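You operate a simulated robot arm through the tools that you are given. There is no shell and no other tool. Be economical: measure what you need, move in short steps, check, and stop when the job is done.

You are at the controls of a simulated two-armed robot. One attempt, no reset.

Task
Paste the teal sheet on the loose board and hold the work steady while you rub it flat.
Fine: yellow brush, paste pot, felt block; tools back.

Only the result counts: the job must be done as asked and must still hold three seconds after the hand-in. Knocking over, shifting, dropping, spilling or breaking anything else fails it. Flat cloth is picked up by pressing the open fingertips on it (5 to 10 N) and closing them slowly along it; thin cloth reads only 2 to 8 mm in the jaws.

Robot
Two 7-joint arms with two-finger parallel grippers on one trunk, on a base that drives. Base frame: it is fixed to the floor where the robot stands at the start and does not move with it; the origin is under the middle of the robot, x ahead of it, y to its left, z up. Lengths are in mm, angles in degrees, forces in N, time in s.
The left shoulder is at the start at [70, 163, 1270], the right one opposite. Payload 3.43 kg a hand.
The tool frame of a hand sits at the grasp point between the pads (the TCP): z along the fingers, y along the line on which they close. The tips reach 34 mm beyond it. Largest opening 128 mm; finger width 24, thickness 12; the body of the gripper, 48 by 130 mm, starts 96 mm behind the TCP.
Orientation is that of the tool frame in the base frame, as [roll, pitch, yaw] about the fixed x, y, z axes, in that order (R = Rz(yaw) Ry(pitch) Rx(roll)). With the fingers straight down and closing along the base's y, the tool's x points along the base's -x, its y along +y and its z along -z.

Tools
- The arms move only by the tool apply_moves. It takes "left_increments", "right_increments" or both (then of equal length, played together; a hand with none holds still); each is one flat list of numbers, 7 for each row, row after row: the gripper command, from -1 (shut) to 1 (fully open), values between in proportion, then the shift along the tool's x, y, z in mm, then the turn, a rotation vector about the tool's x, y, z in degrees. In form: [grip, x, y, z, wx, wy, wz, grip, x, y, z, wx, wy, wz, ...]. A call has 1 to 10 rows; each row is the pose to reach, as a shift and turn from the pose commanded when the call began, along the tool's axes at that moment. Each row takes 0.2 s and may step no farther than 50 mm and 8.6 degrees from the row before; otherwise, or with a gripper value out of range, the whole call is refused. Where a pose cannot be reached the arm comes as near as it can. A force on the tool above 60 N (or 10 N above the force at the start of the call, whichever is more), or a blocked arm, ends the call early, and 0.2 s more pass. Each finger travels about 153 mm/s and halts on what it meets, pressing with about 21 N; the grip force reading is that of the motor and also rises with nothing between the fingers. The clock runs only during rows and for 0.2 s after the last one: add rows that repeat a pose to give the fingers time. The reply holds the time, the measured pose of the TCP, the force on the tool along the base axes, the opening and the grip force, in the units named above and with some noise, and new pictures: "views" is both (left out), scene, wrist or none (wrist: the cameras of the hands that moved).
- Cameras (640 x 400 px; columns grow to the right, rows downward): "scene" is now at [138.1, -4.2, 1487.2]; the picture's right is [0.05, -1.00, 0.00], its down [-0.64, -0.04, -0.77] and it looks along [0.77, 0.04, -0.64] (base axes); focal length 279 px, centre (320, 200). "left" rides on the left gripper at [76, 11, -160] in its tool frame; the picture's right is [-0.15, 0.99, 0.00], its down [-0.88, -0.13, -0.46] and it looks along [-0.45, -0.07, 0.89] (tool axes); focal length 234 px, centre (320, 200). "right" rides on the right gripper at [76, -11, -160] in its tool frame; the picture's right is [0.15, 0.99, 0.00], its down [-0.88, 0.13, -0.46] and it looks along [-0.45, 0.07, 0.89] (tool axes); focal length 234 px, centre (320, 200). There is no depth. A picture from a camera that has moved, and an enlarged one, comes with that camera's place and axes in the base frame and with its lens. The place of the scene camera against the robot may be out by one fixed shift of up to 12 mm in any direction.
- lift_body(by): slides the trunk up (or, below 0, down) by that many mm; the arms and the scene camera ride with it, the base frame stays. It gives what a move gives, with no picture.
- drive_base(legs): drives the robot by 1 to 6 legs, each [ahead, left, turn to the left] in mm, mm and degrees, along the robot's own axes; the way and the turn of a leg run together, so that a leg with both is an arc; at most 1500 mm and 180 degrees a leg. The arms and the cameras ride along, it lands a little off, and it stops where it bumps. It gives what a move gives, and a new picture of the scene camera.
- aim_head(pan, tilt): turns the head with the scene camera to pan (to the left, within 86 degrees either way) and tilt (down, from -29 to 69), counted from straight ahead of the robot. It gives what a move gives, and a new picture of the scene camera.
- enlarge(camera, box): a new picture of the part [left, top, right, bottom] of that camera's present view, enlarged. No time passes.
- close_job(): hands the job in; it is judged then, once.

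Work in short steps. Places have to be worked out from the pictures, the camera data and where the tool is seen: move nearer, look again, correct. Check each grasp and each placing, and mend what went wrong. You have 120 turns and 260 pictures in all, those below and enlarged ones among them. Open the grippers and draw the arms clear of the work before you hand the job in, unless the task says otherwise; then end with one line.

The tools are called after "Call:" as name(argument=value, ...) on one line, values as JSON. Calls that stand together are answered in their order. apply_moves: Moves the arms, as the interface text tells. Its arguments: {"type":"object","properties":{"left_increments":{"type":"array","items":{"type":"number"}},"right_increments":{"type":"array","items":{"type":"number"}},"views":{"type":"string","enum":["both","scene","wrist","none"]}},"required":[]} The other tools are called the same way: lift_body (by) slides the trunk up or down; drive_base (legs) drives the base; aim_head (pan, tilt) turns the head that bears the scene camera; enlarge (camera, box) takes an enlarged picture of a part of a camera's view; close_job () hands the job in.

At the start:

```text
time: 0.0
left_ee_pos: [471.9, 222.0, 1236.2]
left_tool_rot: [-179.9, 0.0, -179.9]
left_force: [1.0, 0.2, -0.1]
left_finger_gap: 128.3
left_finger_force: 0.0
right_ee_pos: [508.8, -107.6, 1273.7]
right_tool_rot: [179.9, 0.1, 180.0]
right_force: [0.9, 0.6, -0.3]
right_finger_gap: 128.1
right_finger_force: 0.1
trunk travel left (down, up): [-750.0, 190.0]
robot x, y, heading: [-0.7, 0.7, 0.2]
head pan, tilt: [3.1, 39.9]
```

scene: 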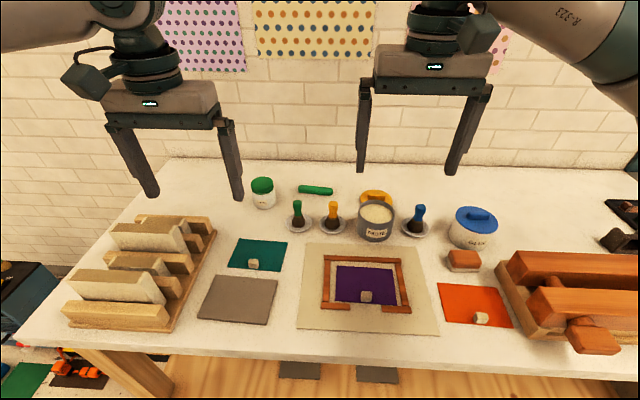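
right: 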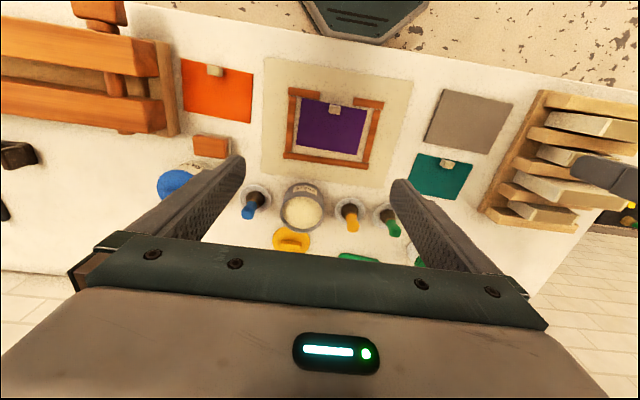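
left: 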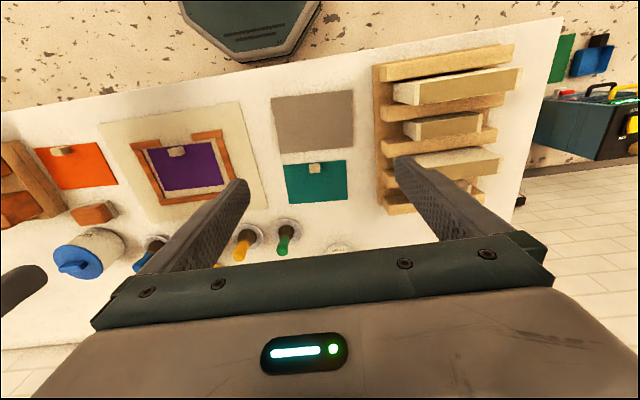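

I'll look closer at the table before planning anything.

Call:
enlarge(camera="scene", box=[180, 160, 340, 330])

Call:
enlarge(camera="scene", box=[290, 170, 520, 350])

```text
2.35 times, centred on (260, 245) of scene
camera zoom: at [138.1, -4.2, 1487.2], right [0.05, -1.0, 0.0], down [-0.64, -0.04, -0.77], along [0.77, 0.04, -0.64], focal length 656 px, centre (461, 94)
```

zoom: 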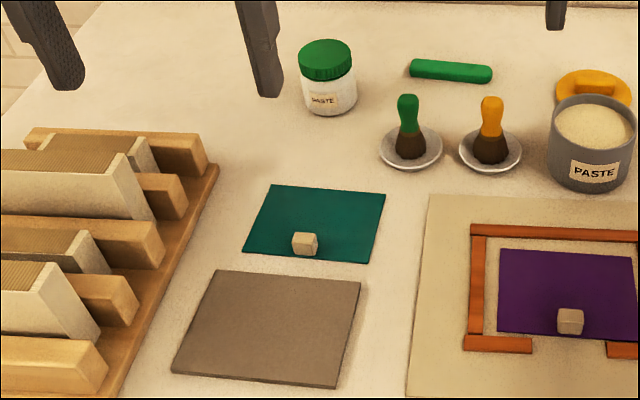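

```text
2.22 times, centred on (405, 260) of scene
camera zoom: at [138.1, -4.2, 1487.2], right [0.05, -1.0, 0.0], down [-0.64, -0.04, -0.77], along [0.77, 0.04, -0.64], focal length 619 px, centre (131, 67)
```

zoom: 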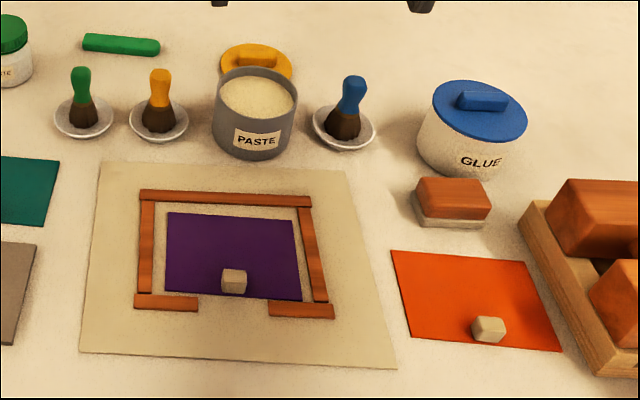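

Triangulating between the scene and wrist cameras puts the table at about z≈900, not 300, so I'll use the measured height and confirm it by contact. I'm lowering the left hand a bit over the teal sheet for a closer look.

Call:
apply_moves(left_increments=[1, -10, 0, 40, 0, 0, 0, 1, -20, 0, 80, 0, 0, 0, 1, -30, 0, 120, 0, 0, 0, 1, -40, 0, 150, 0, 0, 0, 1, -40, 0, 170, 0, 0, 0], views="both")

```text
time: 1.2
left_ee_pos: [509.9, 219.9, 1066.9]
left_tool_rot: [-180.0, 0.2, -179.9]
left_force: [0.1, 0.1, 0.4]
left_finger_gap: 128.0
left_finger_force: 0.0
right_ee_pos: [510.5, -107.8, 1271.9]
right_tool_rot: [180.0, 0.1, 179.9]
right_force: [0.3, -0.2, -0.2]
right_finger_gap: 128.2
right_finger_force: 0.0
trunk travel left (down, up): [-750.0, 190.0]
robot x, y, heading: [0.1, -1.7, -0.4]
head pan, tilt: [3.1, 39.9]
camera scene: at [138.0, -3.9, 1487.3], right [0.05, -1.0, 0.0], down [-0.64, -0.04, -0.77], along [0.77, 0.04, -0.64], focal length 279 px, centre (320, 200)
camera left: at [435.7, 232.1, 1226.7], right [0.15, 0.99, 0.0], down [0.88, -0.13, 0.46], along [0.45, -0.07, -0.89], focal length 234 px, centre (320, 200)
```

scene: 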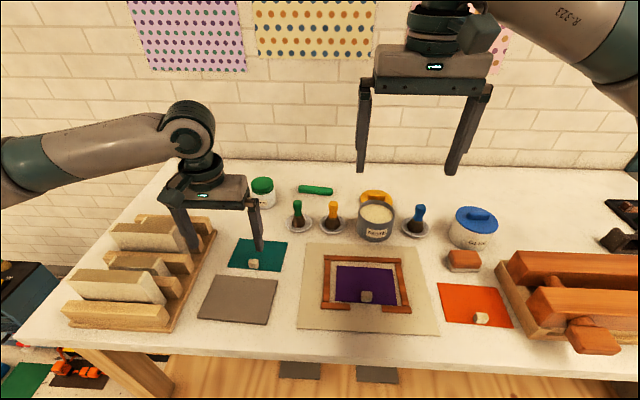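
left: 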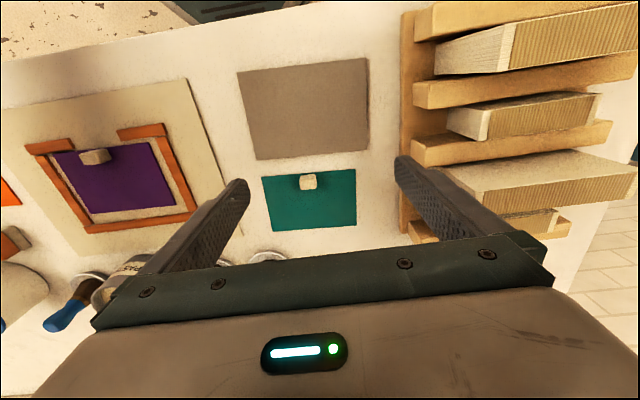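

Call:
enlarge(camera="left", box=[220, 50, 380, 240])

Call:
enlarge(camera="left", box=[0, 70, 230, 250])

```text
2.11 times, centred on (300, 145) of left
camera zoom: at [435.7, 232.1, 1226.7], right [0.15, 0.99, 0.0], down [0.88, -0.13, 0.46], along [0.45, -0.07, -0.89], focal length 493 px, centre (362, 316)
```

zoom: 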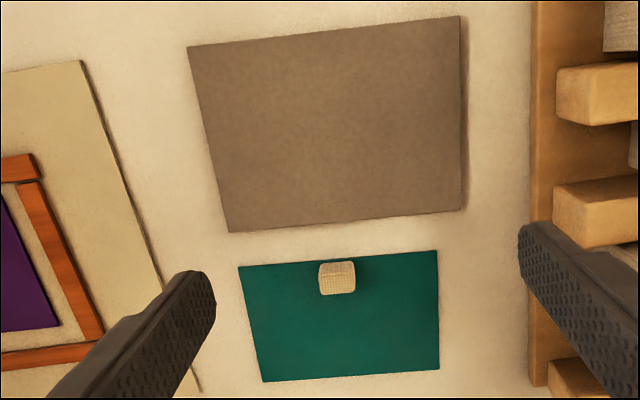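

```text
2.22 times, centred on (115, 160) of left
camera zoom: at [435.7, 232.1, 1226.7], right [0.15, 0.99, 0.0], down [0.88, -0.13, 0.46], along [0.45, -0.07, -0.89], focal length 520 px, centre (776, 289)
```

zoom: 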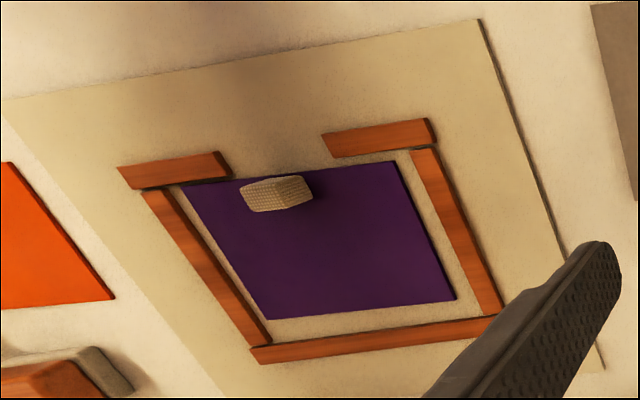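

The tabs on the sheets look like grip lugs. The board is about x 412–531, y 128–288. I'll tilt the head fully down to see how much room the base has in front of the table.

Call:
aim_head(pan=0, tilt=69)

```text
time: 2.1
left_ee_pos: [511.7, 220.8, 1066.2]
left_tool_rot: [180.0, 0.0, 180.0]
left_force: [0.3, -0.8, -0.2]
left_finger_gap: 127.8
left_finger_force: 0.0
right_ee_pos: [510.2, -107.6, 1272.7]
right_tool_rot: [-180.0, 0.0, 179.9]
right_force: [-0.5, 0.5, -0.4]
right_finger_gap: 127.8
right_finger_force: 0.1
trunk travel left (down, up): [-750.0, 190.0]
robot x, y, heading: [2.9, -0.9, 0.1]
head pan, tilt: [0.0, 68.8]
camera scene: at [109.3, -8.8, 1451.0], right [0.0, -1.0, 0.0], down [-0.93, 0.0, -0.36], along [0.36, 0.0, -0.93], focal length 279 px, centre (320, 200)
```

scene: 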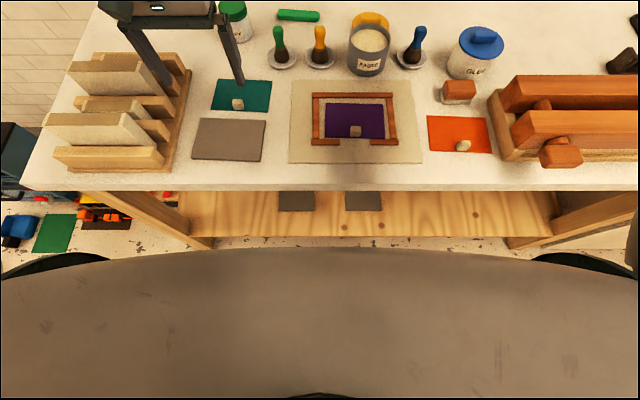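

Before driving, I'll test how far the left hand reaches at this height.

Call:
apply_moves(left_increments=[1, -50, 0, 0, 0, 0, 0, 1, -100, 0, 0, 0, 0, 0, 1, -150, 0, 0, 0, 0, 0, 1, -200, 0, 0, 0, 0, 0, 1, -250, 0, 0, 0, 0, 0, 1, -250, 0, 0, 0, 0, 0], views="wrist")

```text
time: 3.5
left_ee_pos: [762.8, 222.1, 1066.8]
left_tool_rot: [-180.0, 0.1, 179.9]
left_force: [-0.2, -0.5, 0.3]
left_finger_gap: 128.0
left_finger_force: 0.0
right_ee_pos: [509.2, -106.6, 1274.1]
right_tool_rot: [179.9, 0.2, 179.8]
right_force: [-0.1, -0.1, 0.1]
right_finger_gap: 128.0
right_finger_force: 0.1
trunk travel left (down, up): [-750.0, 190.0]
robot x, y, heading: [0.7, 2.1, -0.1]
head pan, tilt: [0.0, 68.8]
camera left: at [686.7, 233.9, 1227.1], right [0.15, 0.99, 0.0], down [0.88, -0.13, 0.46], along [0.45, -0.07, -0.89], focal length 234 px, centre (320, 200)
```

left: 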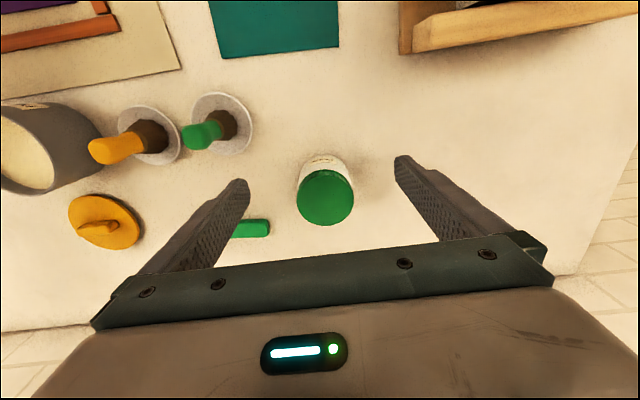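

Reach is ample at x=763, so no driving is needed. The brush stands near (715, -6) with its top at z≈988. Next I'll look closely at the teal sheet's tab.

Call:
apply_moves(left_increments=[1, 50, 0, 0, 0, 0, 0, 1, 100, -10, 0, 0, 0, 0, 1, 150, -20, 0, 0, 0, 0, 1, 190, -30, 30, 0, 0, 0, 1, 215, -30, 75, 0, 0, 0, 1, 215, -30, 75, 0, 0, 0], views="both")

Call:
enlarge(camera="left", box=[180, 80, 420, 240])

Call:
enlarge(camera="scene", box=[60, 20, 300, 190])

```text
refused: row 2 steps farther than a row can; nothing moved
```

```text
2.50 times, centred on (300, 160) of left
camera zoom: at [686.7, 233.9, 1227.1], right [0.15, 0.99, 0.0], down [0.88, -0.13, 0.46], along [0.45, -0.07, -0.89], focal length 585 px, centre (370, 300)
```

zoom: 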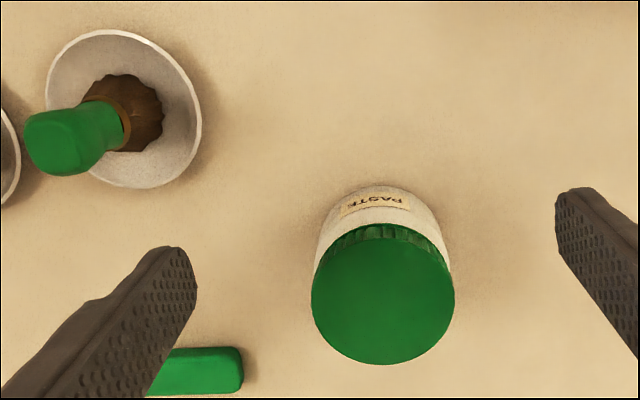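

```text
2.35 times, centred on (180, 105) of scene
camera zoom: at [108.0, -8.0, 1451.1], right [0.0, -1.0, 0.0], down [-0.93, 0.0, -0.36], along [0.36, 0.0, -0.93], focal length 656 px, centre (649, 424)
```

zoom: 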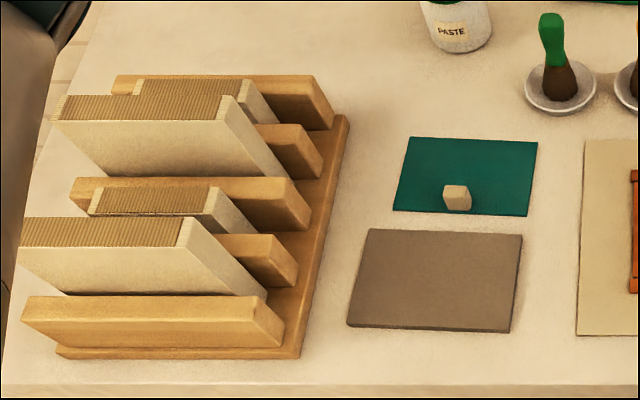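

That step was slightly too long, so I'll resend it with shorter ones.

Call:
apply_moves(left_increments=[1, 45, -5, 0, 0, 0, 0, 1, 90, -10, 0, 0, 0, 0, 1, 135, -20, 0, 0, 0, 0, 1, 175, -30, 20, 0, 0, 0, 1, 205, -30, 50, 0, 0, 0, 1, 215, -30, 85, 0, 0, 0, 1, 215, -30, 85, 0, 0, 0], views="wrist")

Call:
enlarge(camera="left", box=[200, 60, 420, 240])

```text
time: 5.1
left_ee_pos: [547.7, 191.2, 982.2]
left_tool_rot: [-180.0, 0.0, -179.9]
left_force: [0.4, 0.5, -0.3]
left_finger_gap: 128.1
left_finger_force: 0.0
right_ee_pos: [511.4, -107.4, 1272.1]
right_tool_rot: [179.9, 0.0, 179.9]
right_force: [0.0, -0.5, 0.3]
right_finger_gap: 128.0
right_finger_force: 0.0
trunk travel left (down, up): [-750.0, 190.0]
robot x, y, heading: [2.4, -0.6, 0.0]
head pan, tilt: [0.0, 68.8]
camera left: at [471.9, 201.6, 1141.5], right [0.15, 0.99, 0.0], down [0.88, -0.13, 0.46], along [0.45, -0.07, -0.89], focal length 234 px, centre (320, 200)
```

left: 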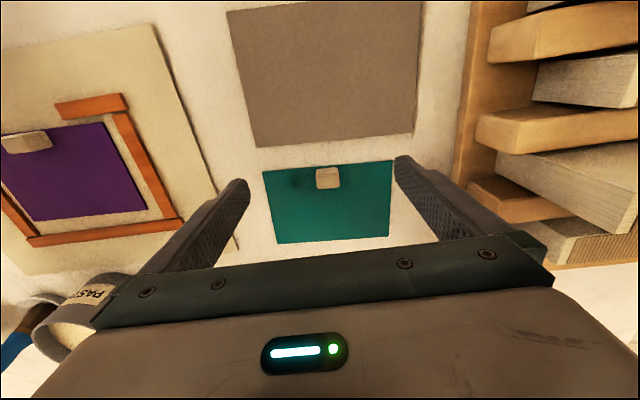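

```text
2.22 times, centred on (310, 150) of left
camera zoom: at [471.9, 201.6, 1141.5], right [0.15, 0.99, 0.0], down [0.88, -0.13, 0.46], along [0.45, -0.07, -0.89], focal length 520 px, centre (342, 311)
```

zoom: 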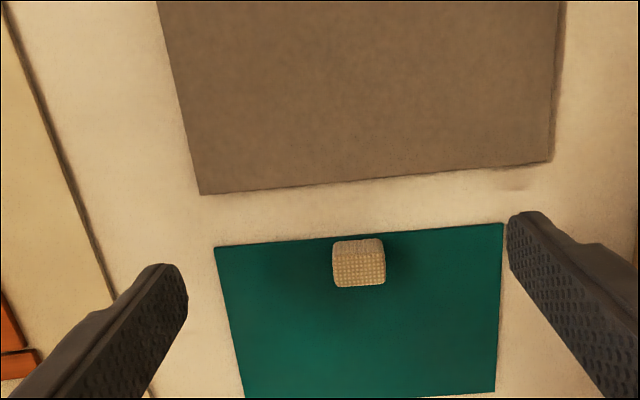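

The sheet is about 137×98 mm and the board about 157×113 mm, so there are small margins all round. I'll raise the left hand and carry it above the yellow brush with the fingers partly closed so they clear the pot.

Call:
apply_moves(left_increments=[0.5, 0, 0, -50, 0, 0, 0, 0, 0, 0, -98, 0, 0, 0, 0, -25, -33, -100, 0, 0, 0, 0, -50, -66, -100, 0, 0, 0, 0, -75, -99, -100, 0, 0, 0, 0, -100, -132, -100, 0, 0, 0, 0, -125, -165, -100, 0, 0, 0, 0, -150, -197, -100, 0, 0, 0, 0, -150, -197, -100, 0, 0, 0], views="wrist")

```text
time: 7.1
left_ee_pos: [699.9, -2.0, 1080.2]
left_tool_rot: [-179.8, 0.0, -179.9]
left_force: [1.0, -0.5, -0.3]
left_finger_gap: 64.1
left_finger_force: 0.1
right_ee_pos: [510.2, -107.4, 1272.5]
right_tool_rot: [179.9, 0.0, 179.9]
right_force: [-0.7, 0.5, 0.3]
right_finger_gap: 127.7
right_finger_force: 0.1
trunk travel left (down, up): [-750.0, 190.0]
robot x, y, heading: [4.6, -3.1, 0.2]
head pan, tilt: [0.0, 68.8]
camera left: at [622.7, 8.6, 1241.1], right [0.15, 0.99, 0.0], down [0.88, -0.13, 0.46], along [0.45, -0.07, -0.89], focal length 234 px, centre (320, 200)
```

left: 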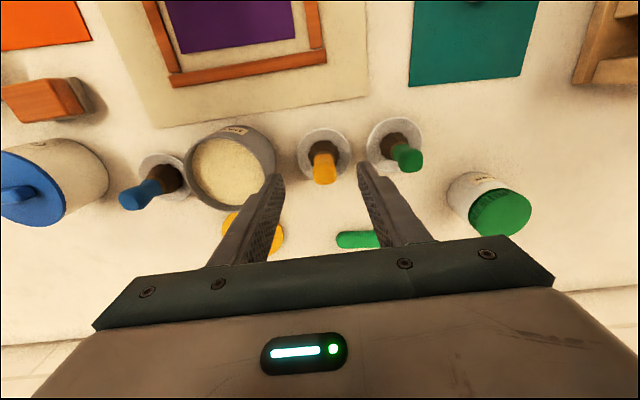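

The brush stands at about (720, -1) with its top at z≈985. The pot rim is centred near (696, -110). I'll align over the brush and descend with a 54 mm gap.

Call:
apply_moves(left_increments=[-0.16, -20, 1, 0, 0, 0, 0, -0.16, -20, 1, 40, 0, 0, 0, -0.16, -20, 1, 75, 0, 0, 0, -0.16, -20, 1, 75, 0, 0, 0], views="wrist")

Call:
enlarge(camera="left", box=[240, 100, 420, 240])

```text
time: 8.1
left_ee_pos: [716.0, -4.3, 1006.4]
left_tool_rot: [-179.9, -0.1, -179.9]
left_force: [0.5, -0.7, 0.6]
left_finger_gap: 53.7
left_finger_force: 0.1
right_ee_pos: [509.8, -108.5, 1271.9]
right_tool_rot: [180.0, 0.0, 179.9]
right_force: [-0.2, 0.4, 0.1]
right_finger_gap: 128.2
right_finger_force: 0.0
trunk travel left (down, up): [-750.0, 190.0]
robot x, y, heading: [-0.5, 0.1, -0.1]
head pan, tilt: [0.0, 68.8]
camera left: at [640.2, 7.0, 1166.4], right [0.15, 0.99, 0.0], down [0.88, -0.13, 0.46], along [0.45, -0.07, -0.89], focal length 234 px, centre (320, 200)
```

left: 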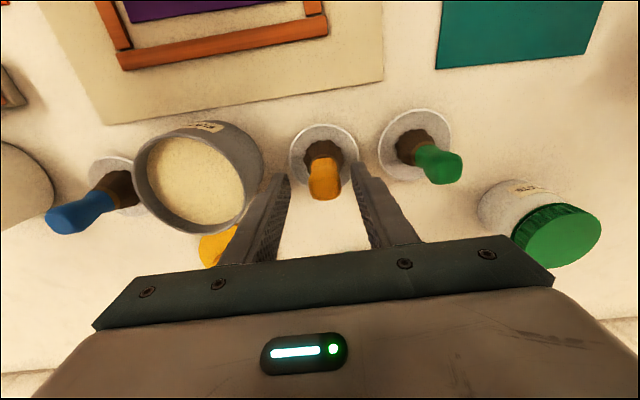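

```text
2.86 times, centred on (330, 170) of left
camera zoom: at [640.2, 7.0, 1166.4], right [0.15, 0.99, 0.0], down [0.88, -0.13, 0.46], along [0.45, -0.07, -0.89], focal length 669 px, centre (291, 286)
```

zoom: 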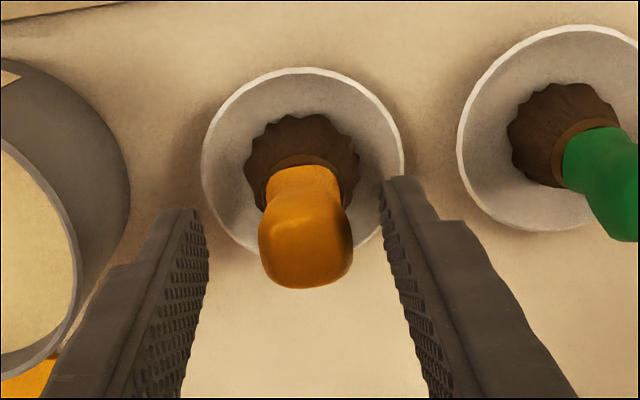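

The brush is within about 3 mm of the hand's axis. I'll descend and close on the handle.

Call:
apply_moves(left_increments=[-0.16, -1, 2, 20, 0, 0, 0, -0.16, -1, 2, 42, 0, 0, 0, -0.16, -1, 2, 42, 0, 0, 0, -0.7, -1, 2, 42, 0, 0, 0, -1, -1, 2, 42, 0, 0, 0, -1, -1, 2, 42, 0, 0, 0, -1, -1, 2, 42, 0, 0, 0], views="wrist")

Call:
enlarge(camera="left", box=[240, 100, 420, 240])

```text
time: 9.7
left_ee_pos: [716.9, -2.4, 964.7]
left_tool_rot: [-180.0, 0.1, 180.0]
left_force: [-0.1, -0.1, 0.8]
left_finger_gap: 40.7
left_finger_force: 20.9
right_ee_pos: [509.0, -107.2, 1272.9]
right_tool_rot: [180.0, 0.1, 179.9]
right_force: [0.3, 0.3, 0.1]
right_finger_gap: 128.1
right_finger_force: 0.1
trunk travel left (down, up): [-750.0, 190.0]
robot x, y, heading: [1.0, 1.3, 0.3]
head pan, tilt: [0.0, 68.8]
camera left: at [641.2, 7.9, 1124.1], right [0.15, 0.99, 0.0], down [0.88, -0.13, 0.46], along [0.45, -0.07, -0.89], focal length 234 px, centre (320, 200)
```

left: 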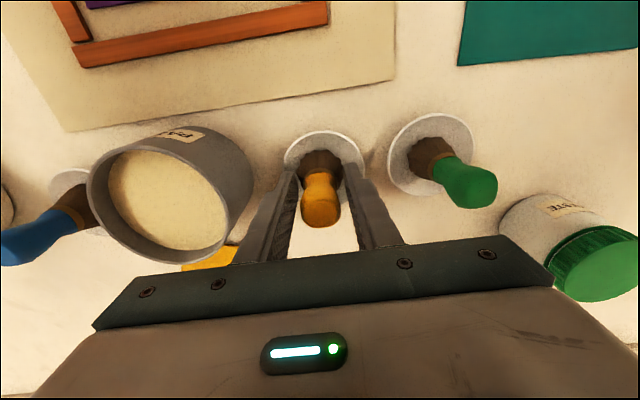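

```text
2.86 times, centred on (330, 170) of left
camera zoom: at [641.2, 7.9, 1124.1], right [0.15, 0.99, 0.0], down [0.88, -0.13, 0.46], along [0.45, -0.07, -0.89], focal length 669 px, centre (291, 286)
```

zoom: 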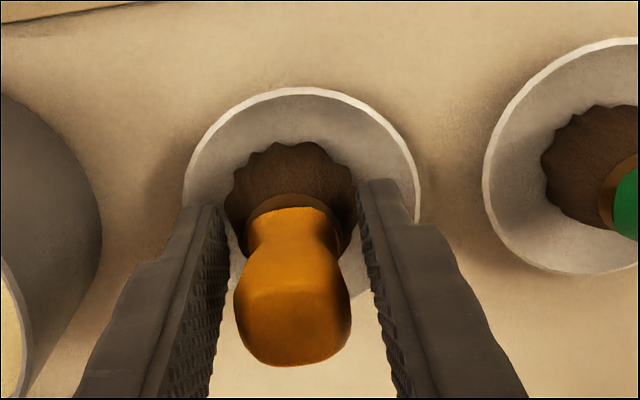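

The fingers stopped at 41 mm on the bristle head below the ferrule. I'll open, rise 18 mm and close on the handle itself.

Call:
apply_moves(left_increments=[-0.16, 0, 0, 0, 0, 0, 0, -0.16, 0, 0, 0, 0, 0, 0, -0.16, 0, 1, -18, 0, 0, 0, -0.16, 0, 1, -18, 0, 0, 0, -0.5, 0, 1, -18, 0, 0, 0, -1, 0, 1, -18, 0, 0, 0, -1, 0, 1, -18, 0, 0, 0, -1, 0, 1, -18, 0, 0, 0], views="wrist")

Call:
enlarge(camera="left", box=[240, 100, 420, 240])

```text
time: 11.5
left_ee_pos: [717.3, -2.2, 980.8]
left_tool_rot: [-179.9, 0.0, -180.0]
left_force: [-0.5, -0.1, 0.2]
left_finger_gap: 27.6
left_finger_force: 20.6
right_ee_pos: [510.4, -109.2, 1272.2]
right_tool_rot: [179.9, 0.0, 179.9]
right_force: [0.4, 0.1, 0.0]
right_finger_gap: 127.9
right_finger_force: 0.1
trunk travel left (down, up): [-750.0, 190.0]
robot x, y, heading: [5.4, -1.3, -0.1]
head pan, tilt: [0.0, 68.8]
camera left: at [641.2, 8.5, 1142.4], right [0.15, 0.99, 0.0], down [0.88, -0.13, 0.46], along [0.45, -0.07, -0.89], focal length 234 px, centre (320, 200)
```

left: 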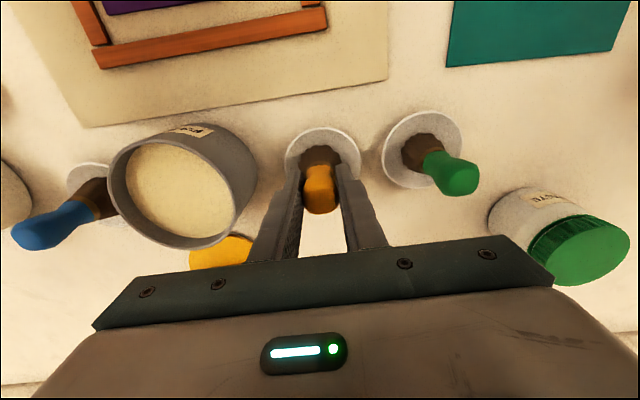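

```text
2.86 times, centred on (330, 170) of left
camera zoom: at [641.2, 8.5, 1142.4], right [0.15, 0.99, 0.0], down [0.88, -0.13, 0.46], along [0.45, -0.07, -0.89], focal length 669 px, centre (291, 286)
```

zoom: 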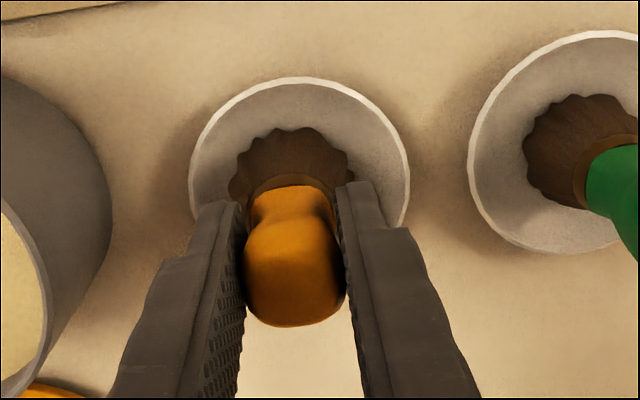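

The handle is gripped at 27.6 mm. I'll lift it straight up 120 mm.

Call:
apply_moves(left_increments=[-1, 0, 0, -40, 0, 0, 0, -1, 0, 0, -80, 0, 0, 0, -1, 0, 0, -120, 0, 0, 0, -1, 0, 0, -120, 0, 0, 0], views="both")

Call:
enlarge(camera="left", box=[130, 80, 420, 250])

```text
time: 12.5
left_ee_pos: [720.5, -0.3, 1104.2]
left_tool_rot: [-180.0, 0.0, -179.9]
left_force: [0.3, -0.1, -0.7]
left_finger_gap: 27.3
left_finger_force: 20.8
right_ee_pos: [509.7, -108.1, 1272.3]
right_tool_rot: [179.9, 0.1, 179.9]
right_force: [0.2, 0.3, 0.3]
right_finger_gap: 127.7
right_finger_force: 0.0
trunk travel left (down, up): [-750.0, 190.0]
robot x, y, heading: [-1.9, -0.5, -0.0]
head pan, tilt: [0.0, 68.8]
camera scene: at [109.6, -9.1, 1451.0], right [0.0, -1.0, 0.0], down [-0.93, 0.0, -0.36], along [0.36, 0.0, -0.93], focal length 279 px, centre (320, 200)
camera left: at [644.5, 9.3, 1264.4], right [0.15, 0.99, 0.0], down [0.88, -0.13, 0.46], along [0.45, -0.07, -0.89], focal length 234 px, centre (320, 200)
```

scene: 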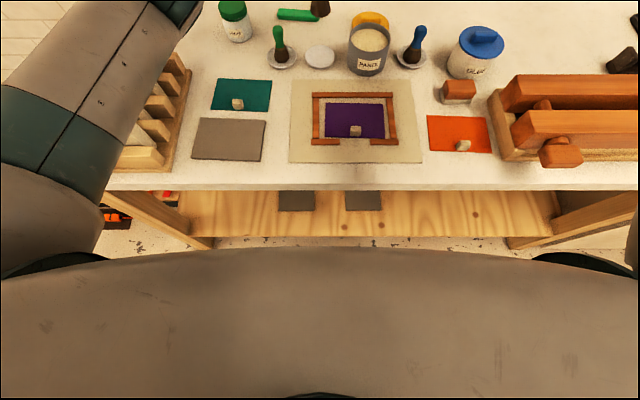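
left: 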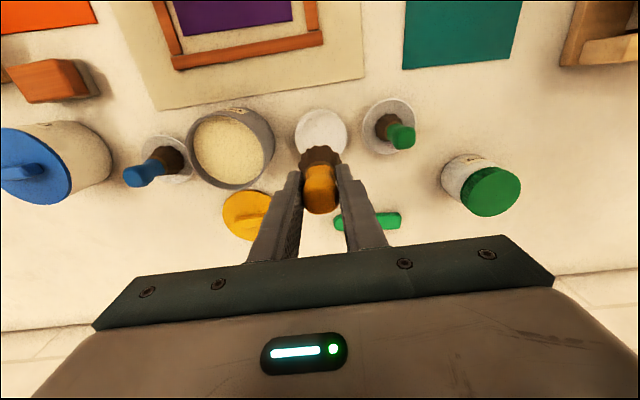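

```text
2.21 times, centred on (275, 165) of left
camera zoom: at [644.5, 9.3, 1264.4], right [0.15, 0.99, 0.0], down [0.88, -0.13, 0.46], along [0.45, -0.07, -0.89], focal length 517 px, centre (419, 277)
```

zoom: 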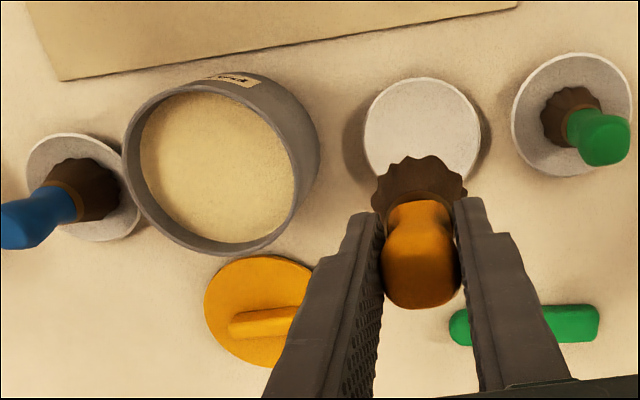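

The brush is up and its saucer stayed in place at about (717, 0). I'll move over the pot, whose centre I put near (702, -120), and look.

Call:
apply_moves(left_increments=[-1, 6, -40, 0, 0, 0, 0, -1, 12, -80, 0, 0, 0, 0, -1, 18, -118, 0, 0, 0, 0, -1, 18, -118, 0, 0, 0, 0], views="both")

Call:
enlarge(camera="scene", box=[270, 0, 490, 130])

```text
time: 13.5
left_ee_pos: [698.8, -117.5, 1103.9]
left_tool_rot: [-179.9, 0.0, -179.9]
left_force: [-0.4, -0.4, -1.0]
left_finger_gap: 27.4
left_finger_force: 20.6
right_ee_pos: [510.4, -107.4, 1272.7]
right_tool_rot: [180.0, 0.0, 179.9]
right_force: [-0.2, -0.9, 0.6]
right_finger_gap: 128.0
right_finger_force: 0.1
trunk travel left (down, up): [-750.0, 190.0]
robot x, y, heading: [1.8, 1.9, 0.0]
head pan, tilt: [0.0, 68.8]
camera scene: at [109.4, -8.2, 1451.0], right [0.0, -1.0, 0.0], down [-0.93, 0.0, -0.36], along [0.36, 0.0, -0.93], focal length 279 px, centre (320, 200)
camera left: at [623.4, -107.3, 1263.4], right [0.15, 0.99, 0.0], down [0.88, -0.13, 0.46], along [0.45, -0.07, -0.89], focal length 234 px, centre (320, 200)
```

scene: 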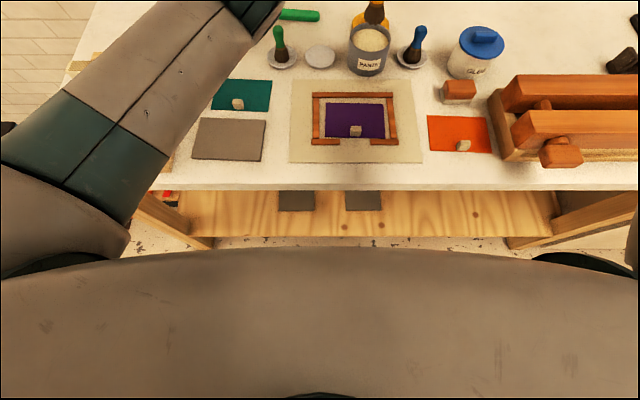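
left: 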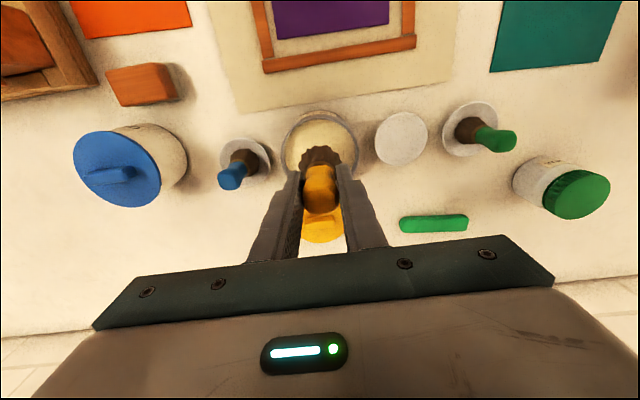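

```text
2.91 times, centred on (380, 65) of scene
camera zoom: at [109.4, -8.2, 1451.0], right [0.0, -1.0, 0.0], down [-0.93, 0.0, -0.36], along [0.36, 0.0, -0.93], focal length 810 px, centre (146, 593)
```

zoom: 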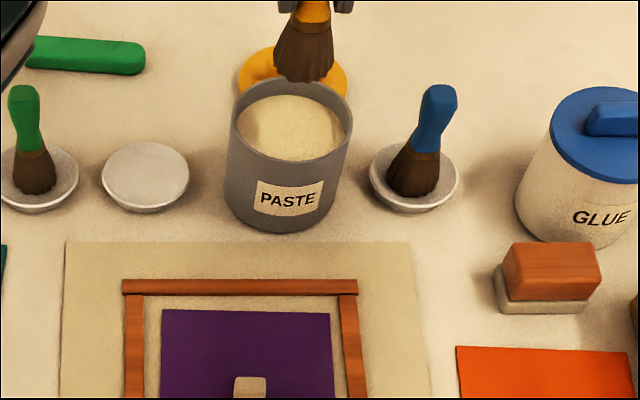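

The brush hangs over the pot opening with about 20 mm of margin. I'll dip slowly and watch the force.

Call:
apply_moves(left_increments=[-1, -1, 0, 30, 0, 0, 0, -1, -1, 0, 50, 0, 0, 0, -1, -1, 0, 65, 0, 0, 0, -1, -1, 0, 75, 0, 0, 0, -1, -1, 0, 83, 0, 0, 0, -1, -1, 0, 90, 0, 0, 0, -1, -1, 0, 90, 0, 0, 0], views="both")

Call:
enlarge(camera="scene", box=[270, 0, 490, 130])

```text
time: 14.8
left_ee_pos: [701.3, -118.7, 1033.1]
left_tool_rot: [-179.7, 1.1, 179.9]
left_force: [-10.3, 5.1, 32.3]
left_finger_gap: 27.6
left_finger_force: 21.1
right_ee_pos: [507.0, -107.1, 1274.6]
right_tool_rot: [180.0, 0.1, 179.9]
right_force: [0.1, 0.6, -0.2]
right_finger_gap: 128.0
right_finger_force: 0.1
trunk travel left (down, up): [-750.0, 190.0]
robot x, y, heading: [1.1, -1.5, -0.1]
head pan, tilt: [0.0, 68.8]
stopped in row 6 (left hand): the force on the tool passed its limit (the readings are from after the stop); the commanded pose is now the measured one
camera scene: at [106.0, -8.1, 1451.2], right [0.0, -1.0, 0.0], down [-0.93, 0.0, -0.36], along [0.36, 0.0, -0.93], focal length 279 px, centre (320, 200)
camera left: at [623.2, -107.6, 1192.2], right [0.15, 0.99, 0.0], down [0.87, -0.13, 0.47], along [0.47, -0.07, -0.88], focal length 234 px, centre (320, 200)
```

scene: 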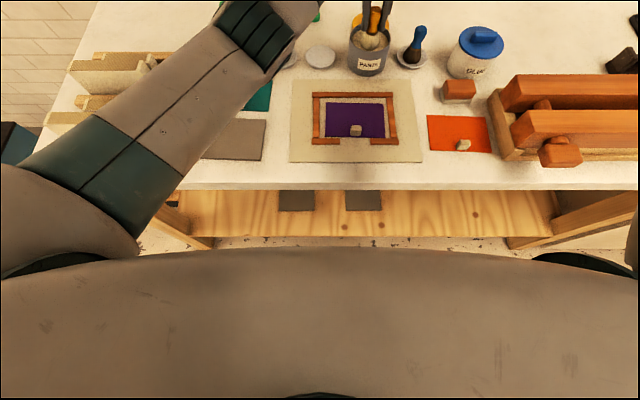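
left: 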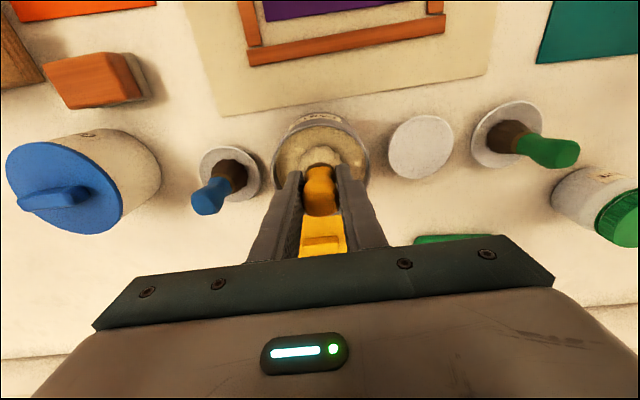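

```text
2.91 times, centred on (380, 65) of scene
camera zoom: at [106.0, -8.1, 1451.2], right [0.0, -1.0, 0.0], down [-0.93, 0.0, -0.36], along [0.36, 0.0, -0.93], focal length 810 px, centre (146, 593)
```

zoom: 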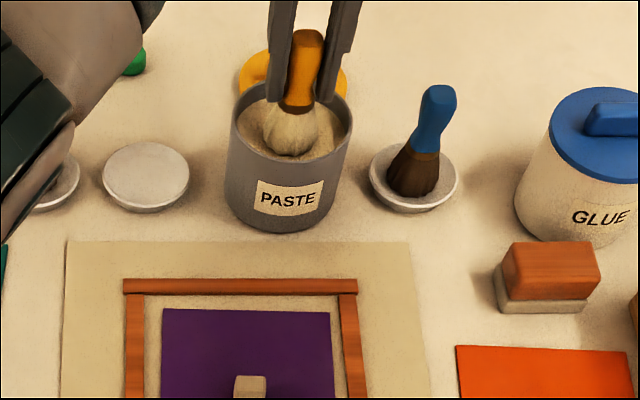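

The bristles are now coated with paste and the pot stayed put. I'll lift straight up and check the brush.

Call:
apply_moves(left_increments=[-1, 0, 0, -20, 0, 0, 0, -1, 0, 0, -50, 0, 0, 0, -1, 0, 0, -80, 0, 0, 0, -1, 0, 0, -90, 0, 0, 0, -1, 0, 0, -90, 0, 0, 0], views="both")

Call:
enlarge(camera="left", box=[220, 80, 420, 240])

Call:
enlarge(camera="scene", box=[270, 0, 490, 130])

```text
time: 16.0
left_ee_pos: [702.2, -119.2, 1118.5]
left_tool_rot: [-179.7, 0.8, 180.0]
left_force: [0.4, 0.6, -1.4]
left_finger_gap: 27.7
left_finger_force: 20.9
right_ee_pos: [509.9, -109.5, 1273.3]
right_tool_rot: [179.8, 0.0, 179.9]
right_force: [-0.8, 0.4, 0.8]
right_finger_gap: 128.2
right_finger_force: 0.1
trunk travel left (down, up): [-750.0, 190.0]
robot x, y, heading: [-0.9, -0.9, -0.1]
head pan, tilt: [0.0, 68.8]
camera scene: at [108.9, -8.9, 1451.0], right [0.0, -1.0, 0.0], down [-0.93, 0.0, -0.36], along [0.36, 0.0, -0.93], focal length 279 px, centre (320, 200)
camera left: at [623.7, -107.8, 1278.0], right [0.15, 0.99, 0.0], down [0.87, -0.13, 0.47], along [0.46, -0.07, -0.88], focal length 234 px, centre (320, 200)
```

scene: 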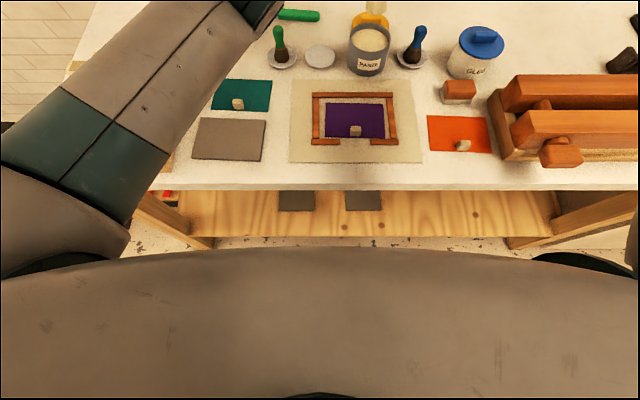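
left: 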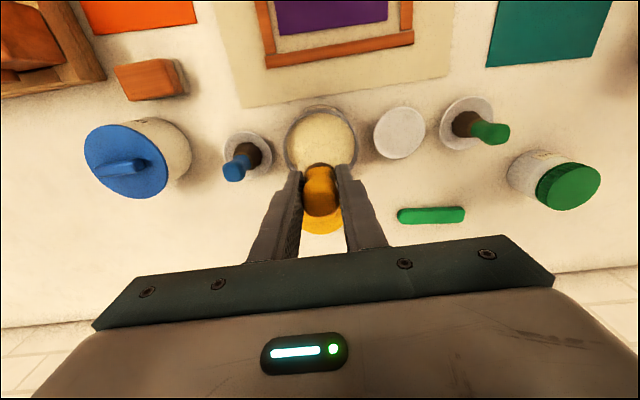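

```text
2.50 times, centred on (320, 160) of left
camera zoom: at [623.7, -107.8, 1278.0], right [0.15, 0.99, 0.0], down [0.87, -0.13, 0.47], along [0.46, -0.07, -0.88], focal length 585 px, centre (320, 300)
```

zoom: 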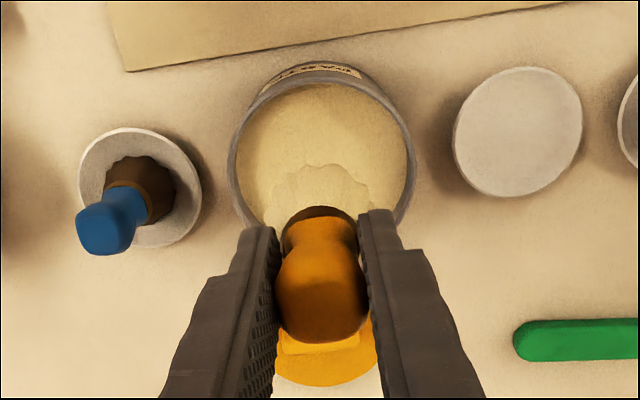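

```text
2.91 times, centred on (380, 65) of scene
camera zoom: at [108.9, -8.9, 1451.0], right [0.0, -1.0, 0.0], down [-0.93, 0.0, -0.36], along [0.36, 0.0, -0.93], focal length 810 px, centre (146, 593)
```

zoom: 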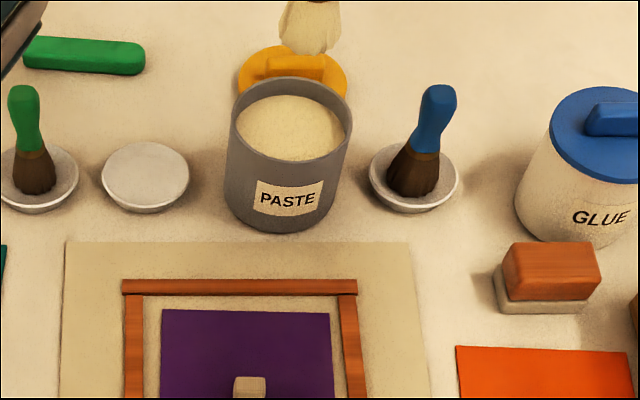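

The brush is well loaded. I'll carry it over the board's back-right part, staying high.

Call:
apply_moves(left_increments=[-1, 27, 38, 0, 0.3, -0.8, 0, -1, 55, 76, 0, 0.3, -0.8, 0, -1, 83, 114, 0, 0.3, -0.8, 0, -1, 111, 152, 0, 0.3, -0.8, 0, -1, 139, 190, 0, 0.3, -0.8, 0, -1, 168, 230, 0, 0.3, -0.8, 0, -1, 197, 269, 0, 0.3, -0.8, 0, -1, 197, 269, 48, 0.3, -0.8, 0, -1, 197, 269, 78, 0.3, -0.8, 0, -1, 197, 269, 78, 0.3, -0.8, 0], views="both")

Call:
enlarge(camera="scene", box=[140, 40, 340, 190])

```text
time: 18.2
left_ee_pos: [506.7, 150.1, 1036.5]
left_tool_rot: [-179.4, 1.8, -180.0]
left_force: [-0.3, -0.1, -0.4]
left_finger_gap: 27.7
left_finger_force: 20.3
right_ee_pos: [509.2, -107.3, 1272.6]
right_tool_rot: [180.0, 0.1, 179.8]
right_force: [-0.7, 0.1, 1.1]
right_finger_gap: 128.0
right_finger_force: 0.0
trunk travel left (down, up): [-750.0, 190.0]
robot x, y, heading: [0.7, 3.1, -0.1]
head pan, tilt: [0.0, 68.8]
camera scene: at [108.6, -8.6, 1451.1], right [0.0, -1.0, 0.0], down [-0.93, 0.0, -0.36], along [0.36, 0.0, -0.93], focal length 279 px, centre (320, 200)
camera left: at [426.1, 162.3, 1194.7], right [0.15, 0.99, -0.01], down [0.87, -0.13, 0.48], along [0.48, -0.08, -0.88], focal length 234 px, centre (320, 200)
```

scene: 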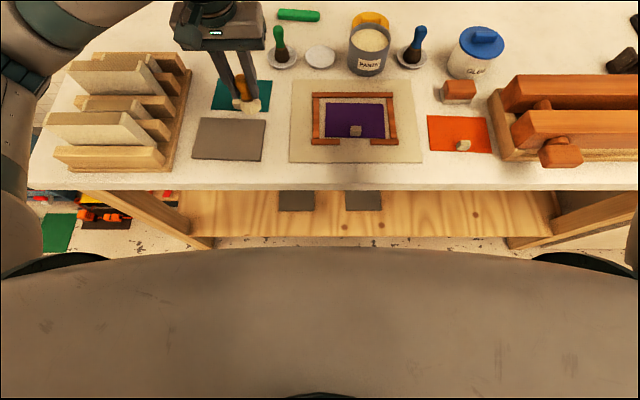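
left: 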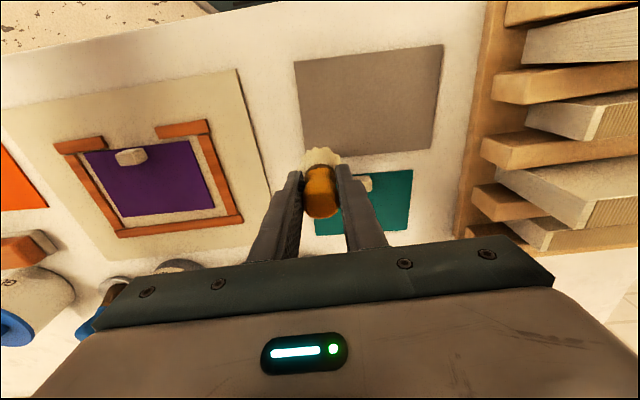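

```text
2.67 times, centred on (240, 115) of scene
camera zoom: at [108.6, -8.6, 1451.1], right [0.0, -1.0, 0.0], down [-0.93, 0.0, -0.36], along [0.36, 0.0, -0.93], focal length 743 px, centre (533, 427)
```

zoom: 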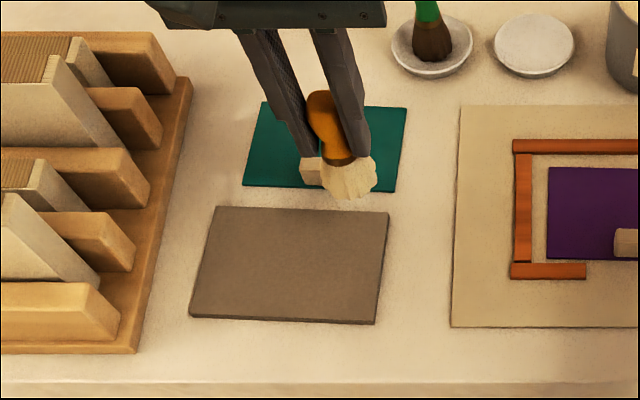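

My correction went the wrong way and the tilt is now 1.8°. I'll undo it, place the brush over the first stroke start and lower in fine steps.

Call:
apply_moves(left_increments=[-1, 7, 7, 0, -0.6, 1.8, 0, -1, 7, 7, 30, -0.6, 1.8, 0, -1, 7, 7, 45, -0.6, 1.8, 0, -1, 7, 7, 50, -0.6, 1.8, 0, -1, 7, 7, 50, -0.6, 1.8, 0], views="wrist")

Call:
enlarge(camera="scene", box=[140, 40, 340, 190])

```text
time: 19.4
left_ee_pos: [502.2, 156.3, 984.3]
left_tool_rot: [180.0, -0.2, -179.9]
left_force: [0.4, 1.3, -1.1]
left_finger_gap: 27.5
left_finger_force: 21.5
right_ee_pos: [510.7, -108.9, 1272.8]
right_tool_rot: [179.9, -0.1, 180.0]
right_force: [0.1, 0.0, -0.2]
right_finger_gap: 128.0
right_finger_force: 0.0
trunk travel left (down, up): [-750.0, 190.0]
robot x, y, heading: [2.0, 2.0, 0.1]
head pan, tilt: [0.0, 68.8]
camera left: at [426.6, 166.7, 1144.9], right [0.15, 0.99, 0.0], down [0.88, -0.13, 0.45], along [0.45, -0.07, -0.89], focal length 234 px, centre (320, 200)
```

left: 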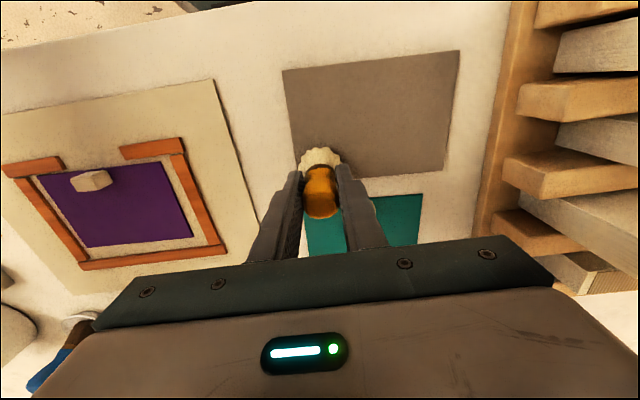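

```text
2.67 times, centred on (240, 115) of scene
camera zoom: at [109.4, -8.8, 1451.0], right [0.0, -1.0, 0.0], down [-0.93, 0.0, -0.36], along [0.36, 0.0, -0.93], focal length 743 px, centre (533, 427)
```

zoom: 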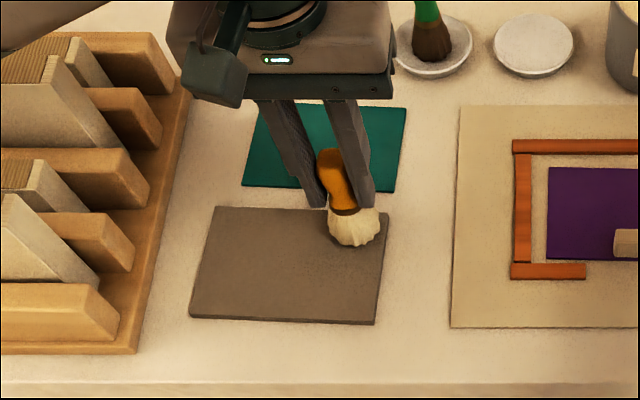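

It's near touching with no contact force yet. I'll lower in 2–3 mm steps.

Call:
apply_moves(left_increments=[-1, 2, 1, 3, 0, 0, 0, -1, 2, 1, 6, 0, 0, 0, -1, 2, 1, 8, 0, 0, 0], views="none")

Call:
enlarge(camera="scene", box=[140, 40, 340, 190])

```text
time: 20.2
left_ee_pos: [499.4, 156.6, 982.1]
left_tool_rot: [-180.0, 0.3, -179.9]
left_force: [5.2, 3.9, 37.7]
left_finger_gap: 27.6
left_finger_force: 20.4
right_ee_pos: [507.9, -108.4, 1274.8]
right_tool_rot: [179.9, 0.1, 179.9]
right_force: [-0.2, 0.1, -0.2]
right_finger_gap: 128.0
right_finger_force: 0.2
trunk travel left (down, up): [-750.0, 190.0]
robot x, y, heading: [1.8, -4.2, -0.2]
head pan, tilt: [0.0, 68.8]
```

```text
2.67 times, centred on (240, 115) of scene
camera zoom: at [106.4, -9.3, 1451.9], right [0.0, -1.0, 0.0], down [-0.93, 0.0, -0.36], along [0.36, 0.0, -0.93], focal length 743 px, centre (533, 427)
```

zoom: 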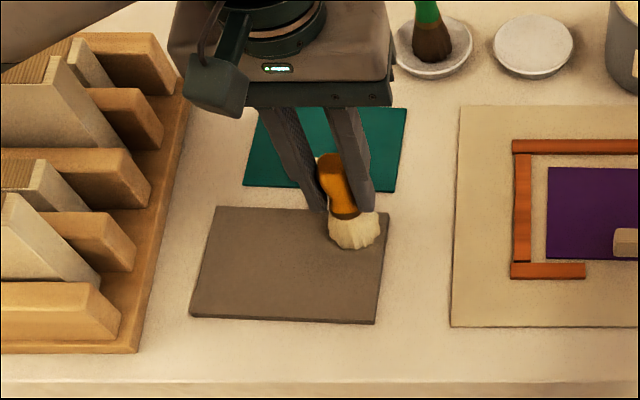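

Contact starts around TCP z≈982. I'll ease the press to roughly 8 N and sweep the first stroke along the back of the board.

Call:
apply_moves(left_increments=[-1, 0, 0, -4.5, 0, 0, 0, -1, -1, 20, -4.5, 0, 0, 0, -1, -2, 40, -4.5, 0, 0, 0, -1, -3, 60, -4.5, 0, 0, 0, -1, -3.7, 80, -4.5, 0, 0, 0, -1, -4.4, 100, -4.5, 0, 0, 0], views="wrist")

Call:
enlarge(camera="scene", box=[140, 40, 340, 190])

```text
time: 21.6
left_ee_pos: [502.3, 256.6, 982.3]
left_tool_rot: [180.0, -0.2, -179.9]
left_force: [-0.5, 1.1, -0.1]
left_finger_gap: 27.6
left_finger_force: 21.1
right_ee_pos: [509.6, -106.9, 1273.2]
right_tool_rot: [180.0, 0.0, 179.9]
right_force: [0.7, 0.1, 0.4]
right_finger_gap: 127.9
right_finger_force: 0.0
trunk travel left (down, up): [-750.0, 190.0]
robot x, y, heading: [0.6, -0.5, -0.1]
head pan, tilt: [0.0, 68.8]
camera left: at [427.8, 267.6, 1142.4], right [0.15, 0.99, 0.0], down [0.88, -0.13, 0.45], along [0.45, -0.07, -0.89], focal length 234 px, centre (320, 200)
```

left: 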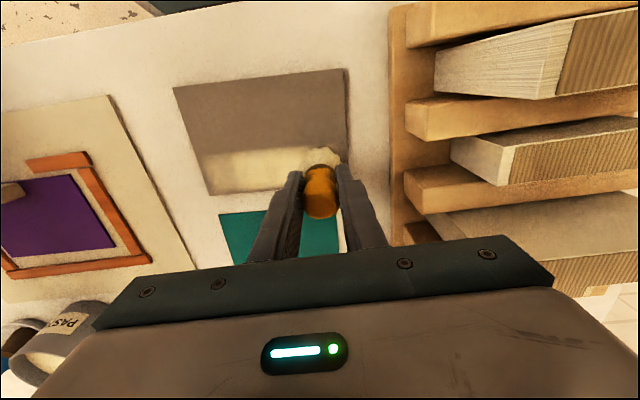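

```text
2.67 times, centred on (240, 115) of scene
camera zoom: at [108.8, -8.2, 1450.9], right [0.0, -1.0, 0.0], down [-0.93, 0.0, -0.36], along [0.36, 0.0, -0.93], focal length 743 px, centre (533, 427)
```

zoom: 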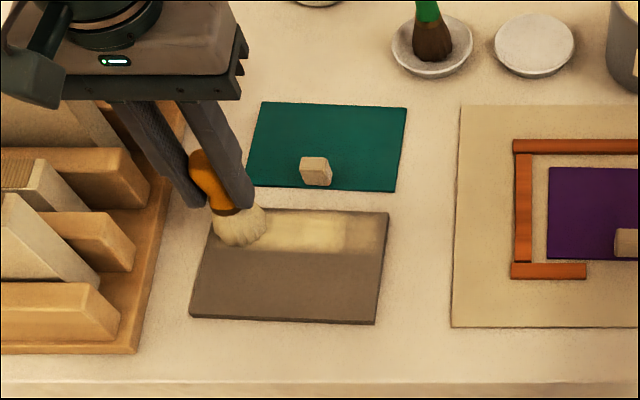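

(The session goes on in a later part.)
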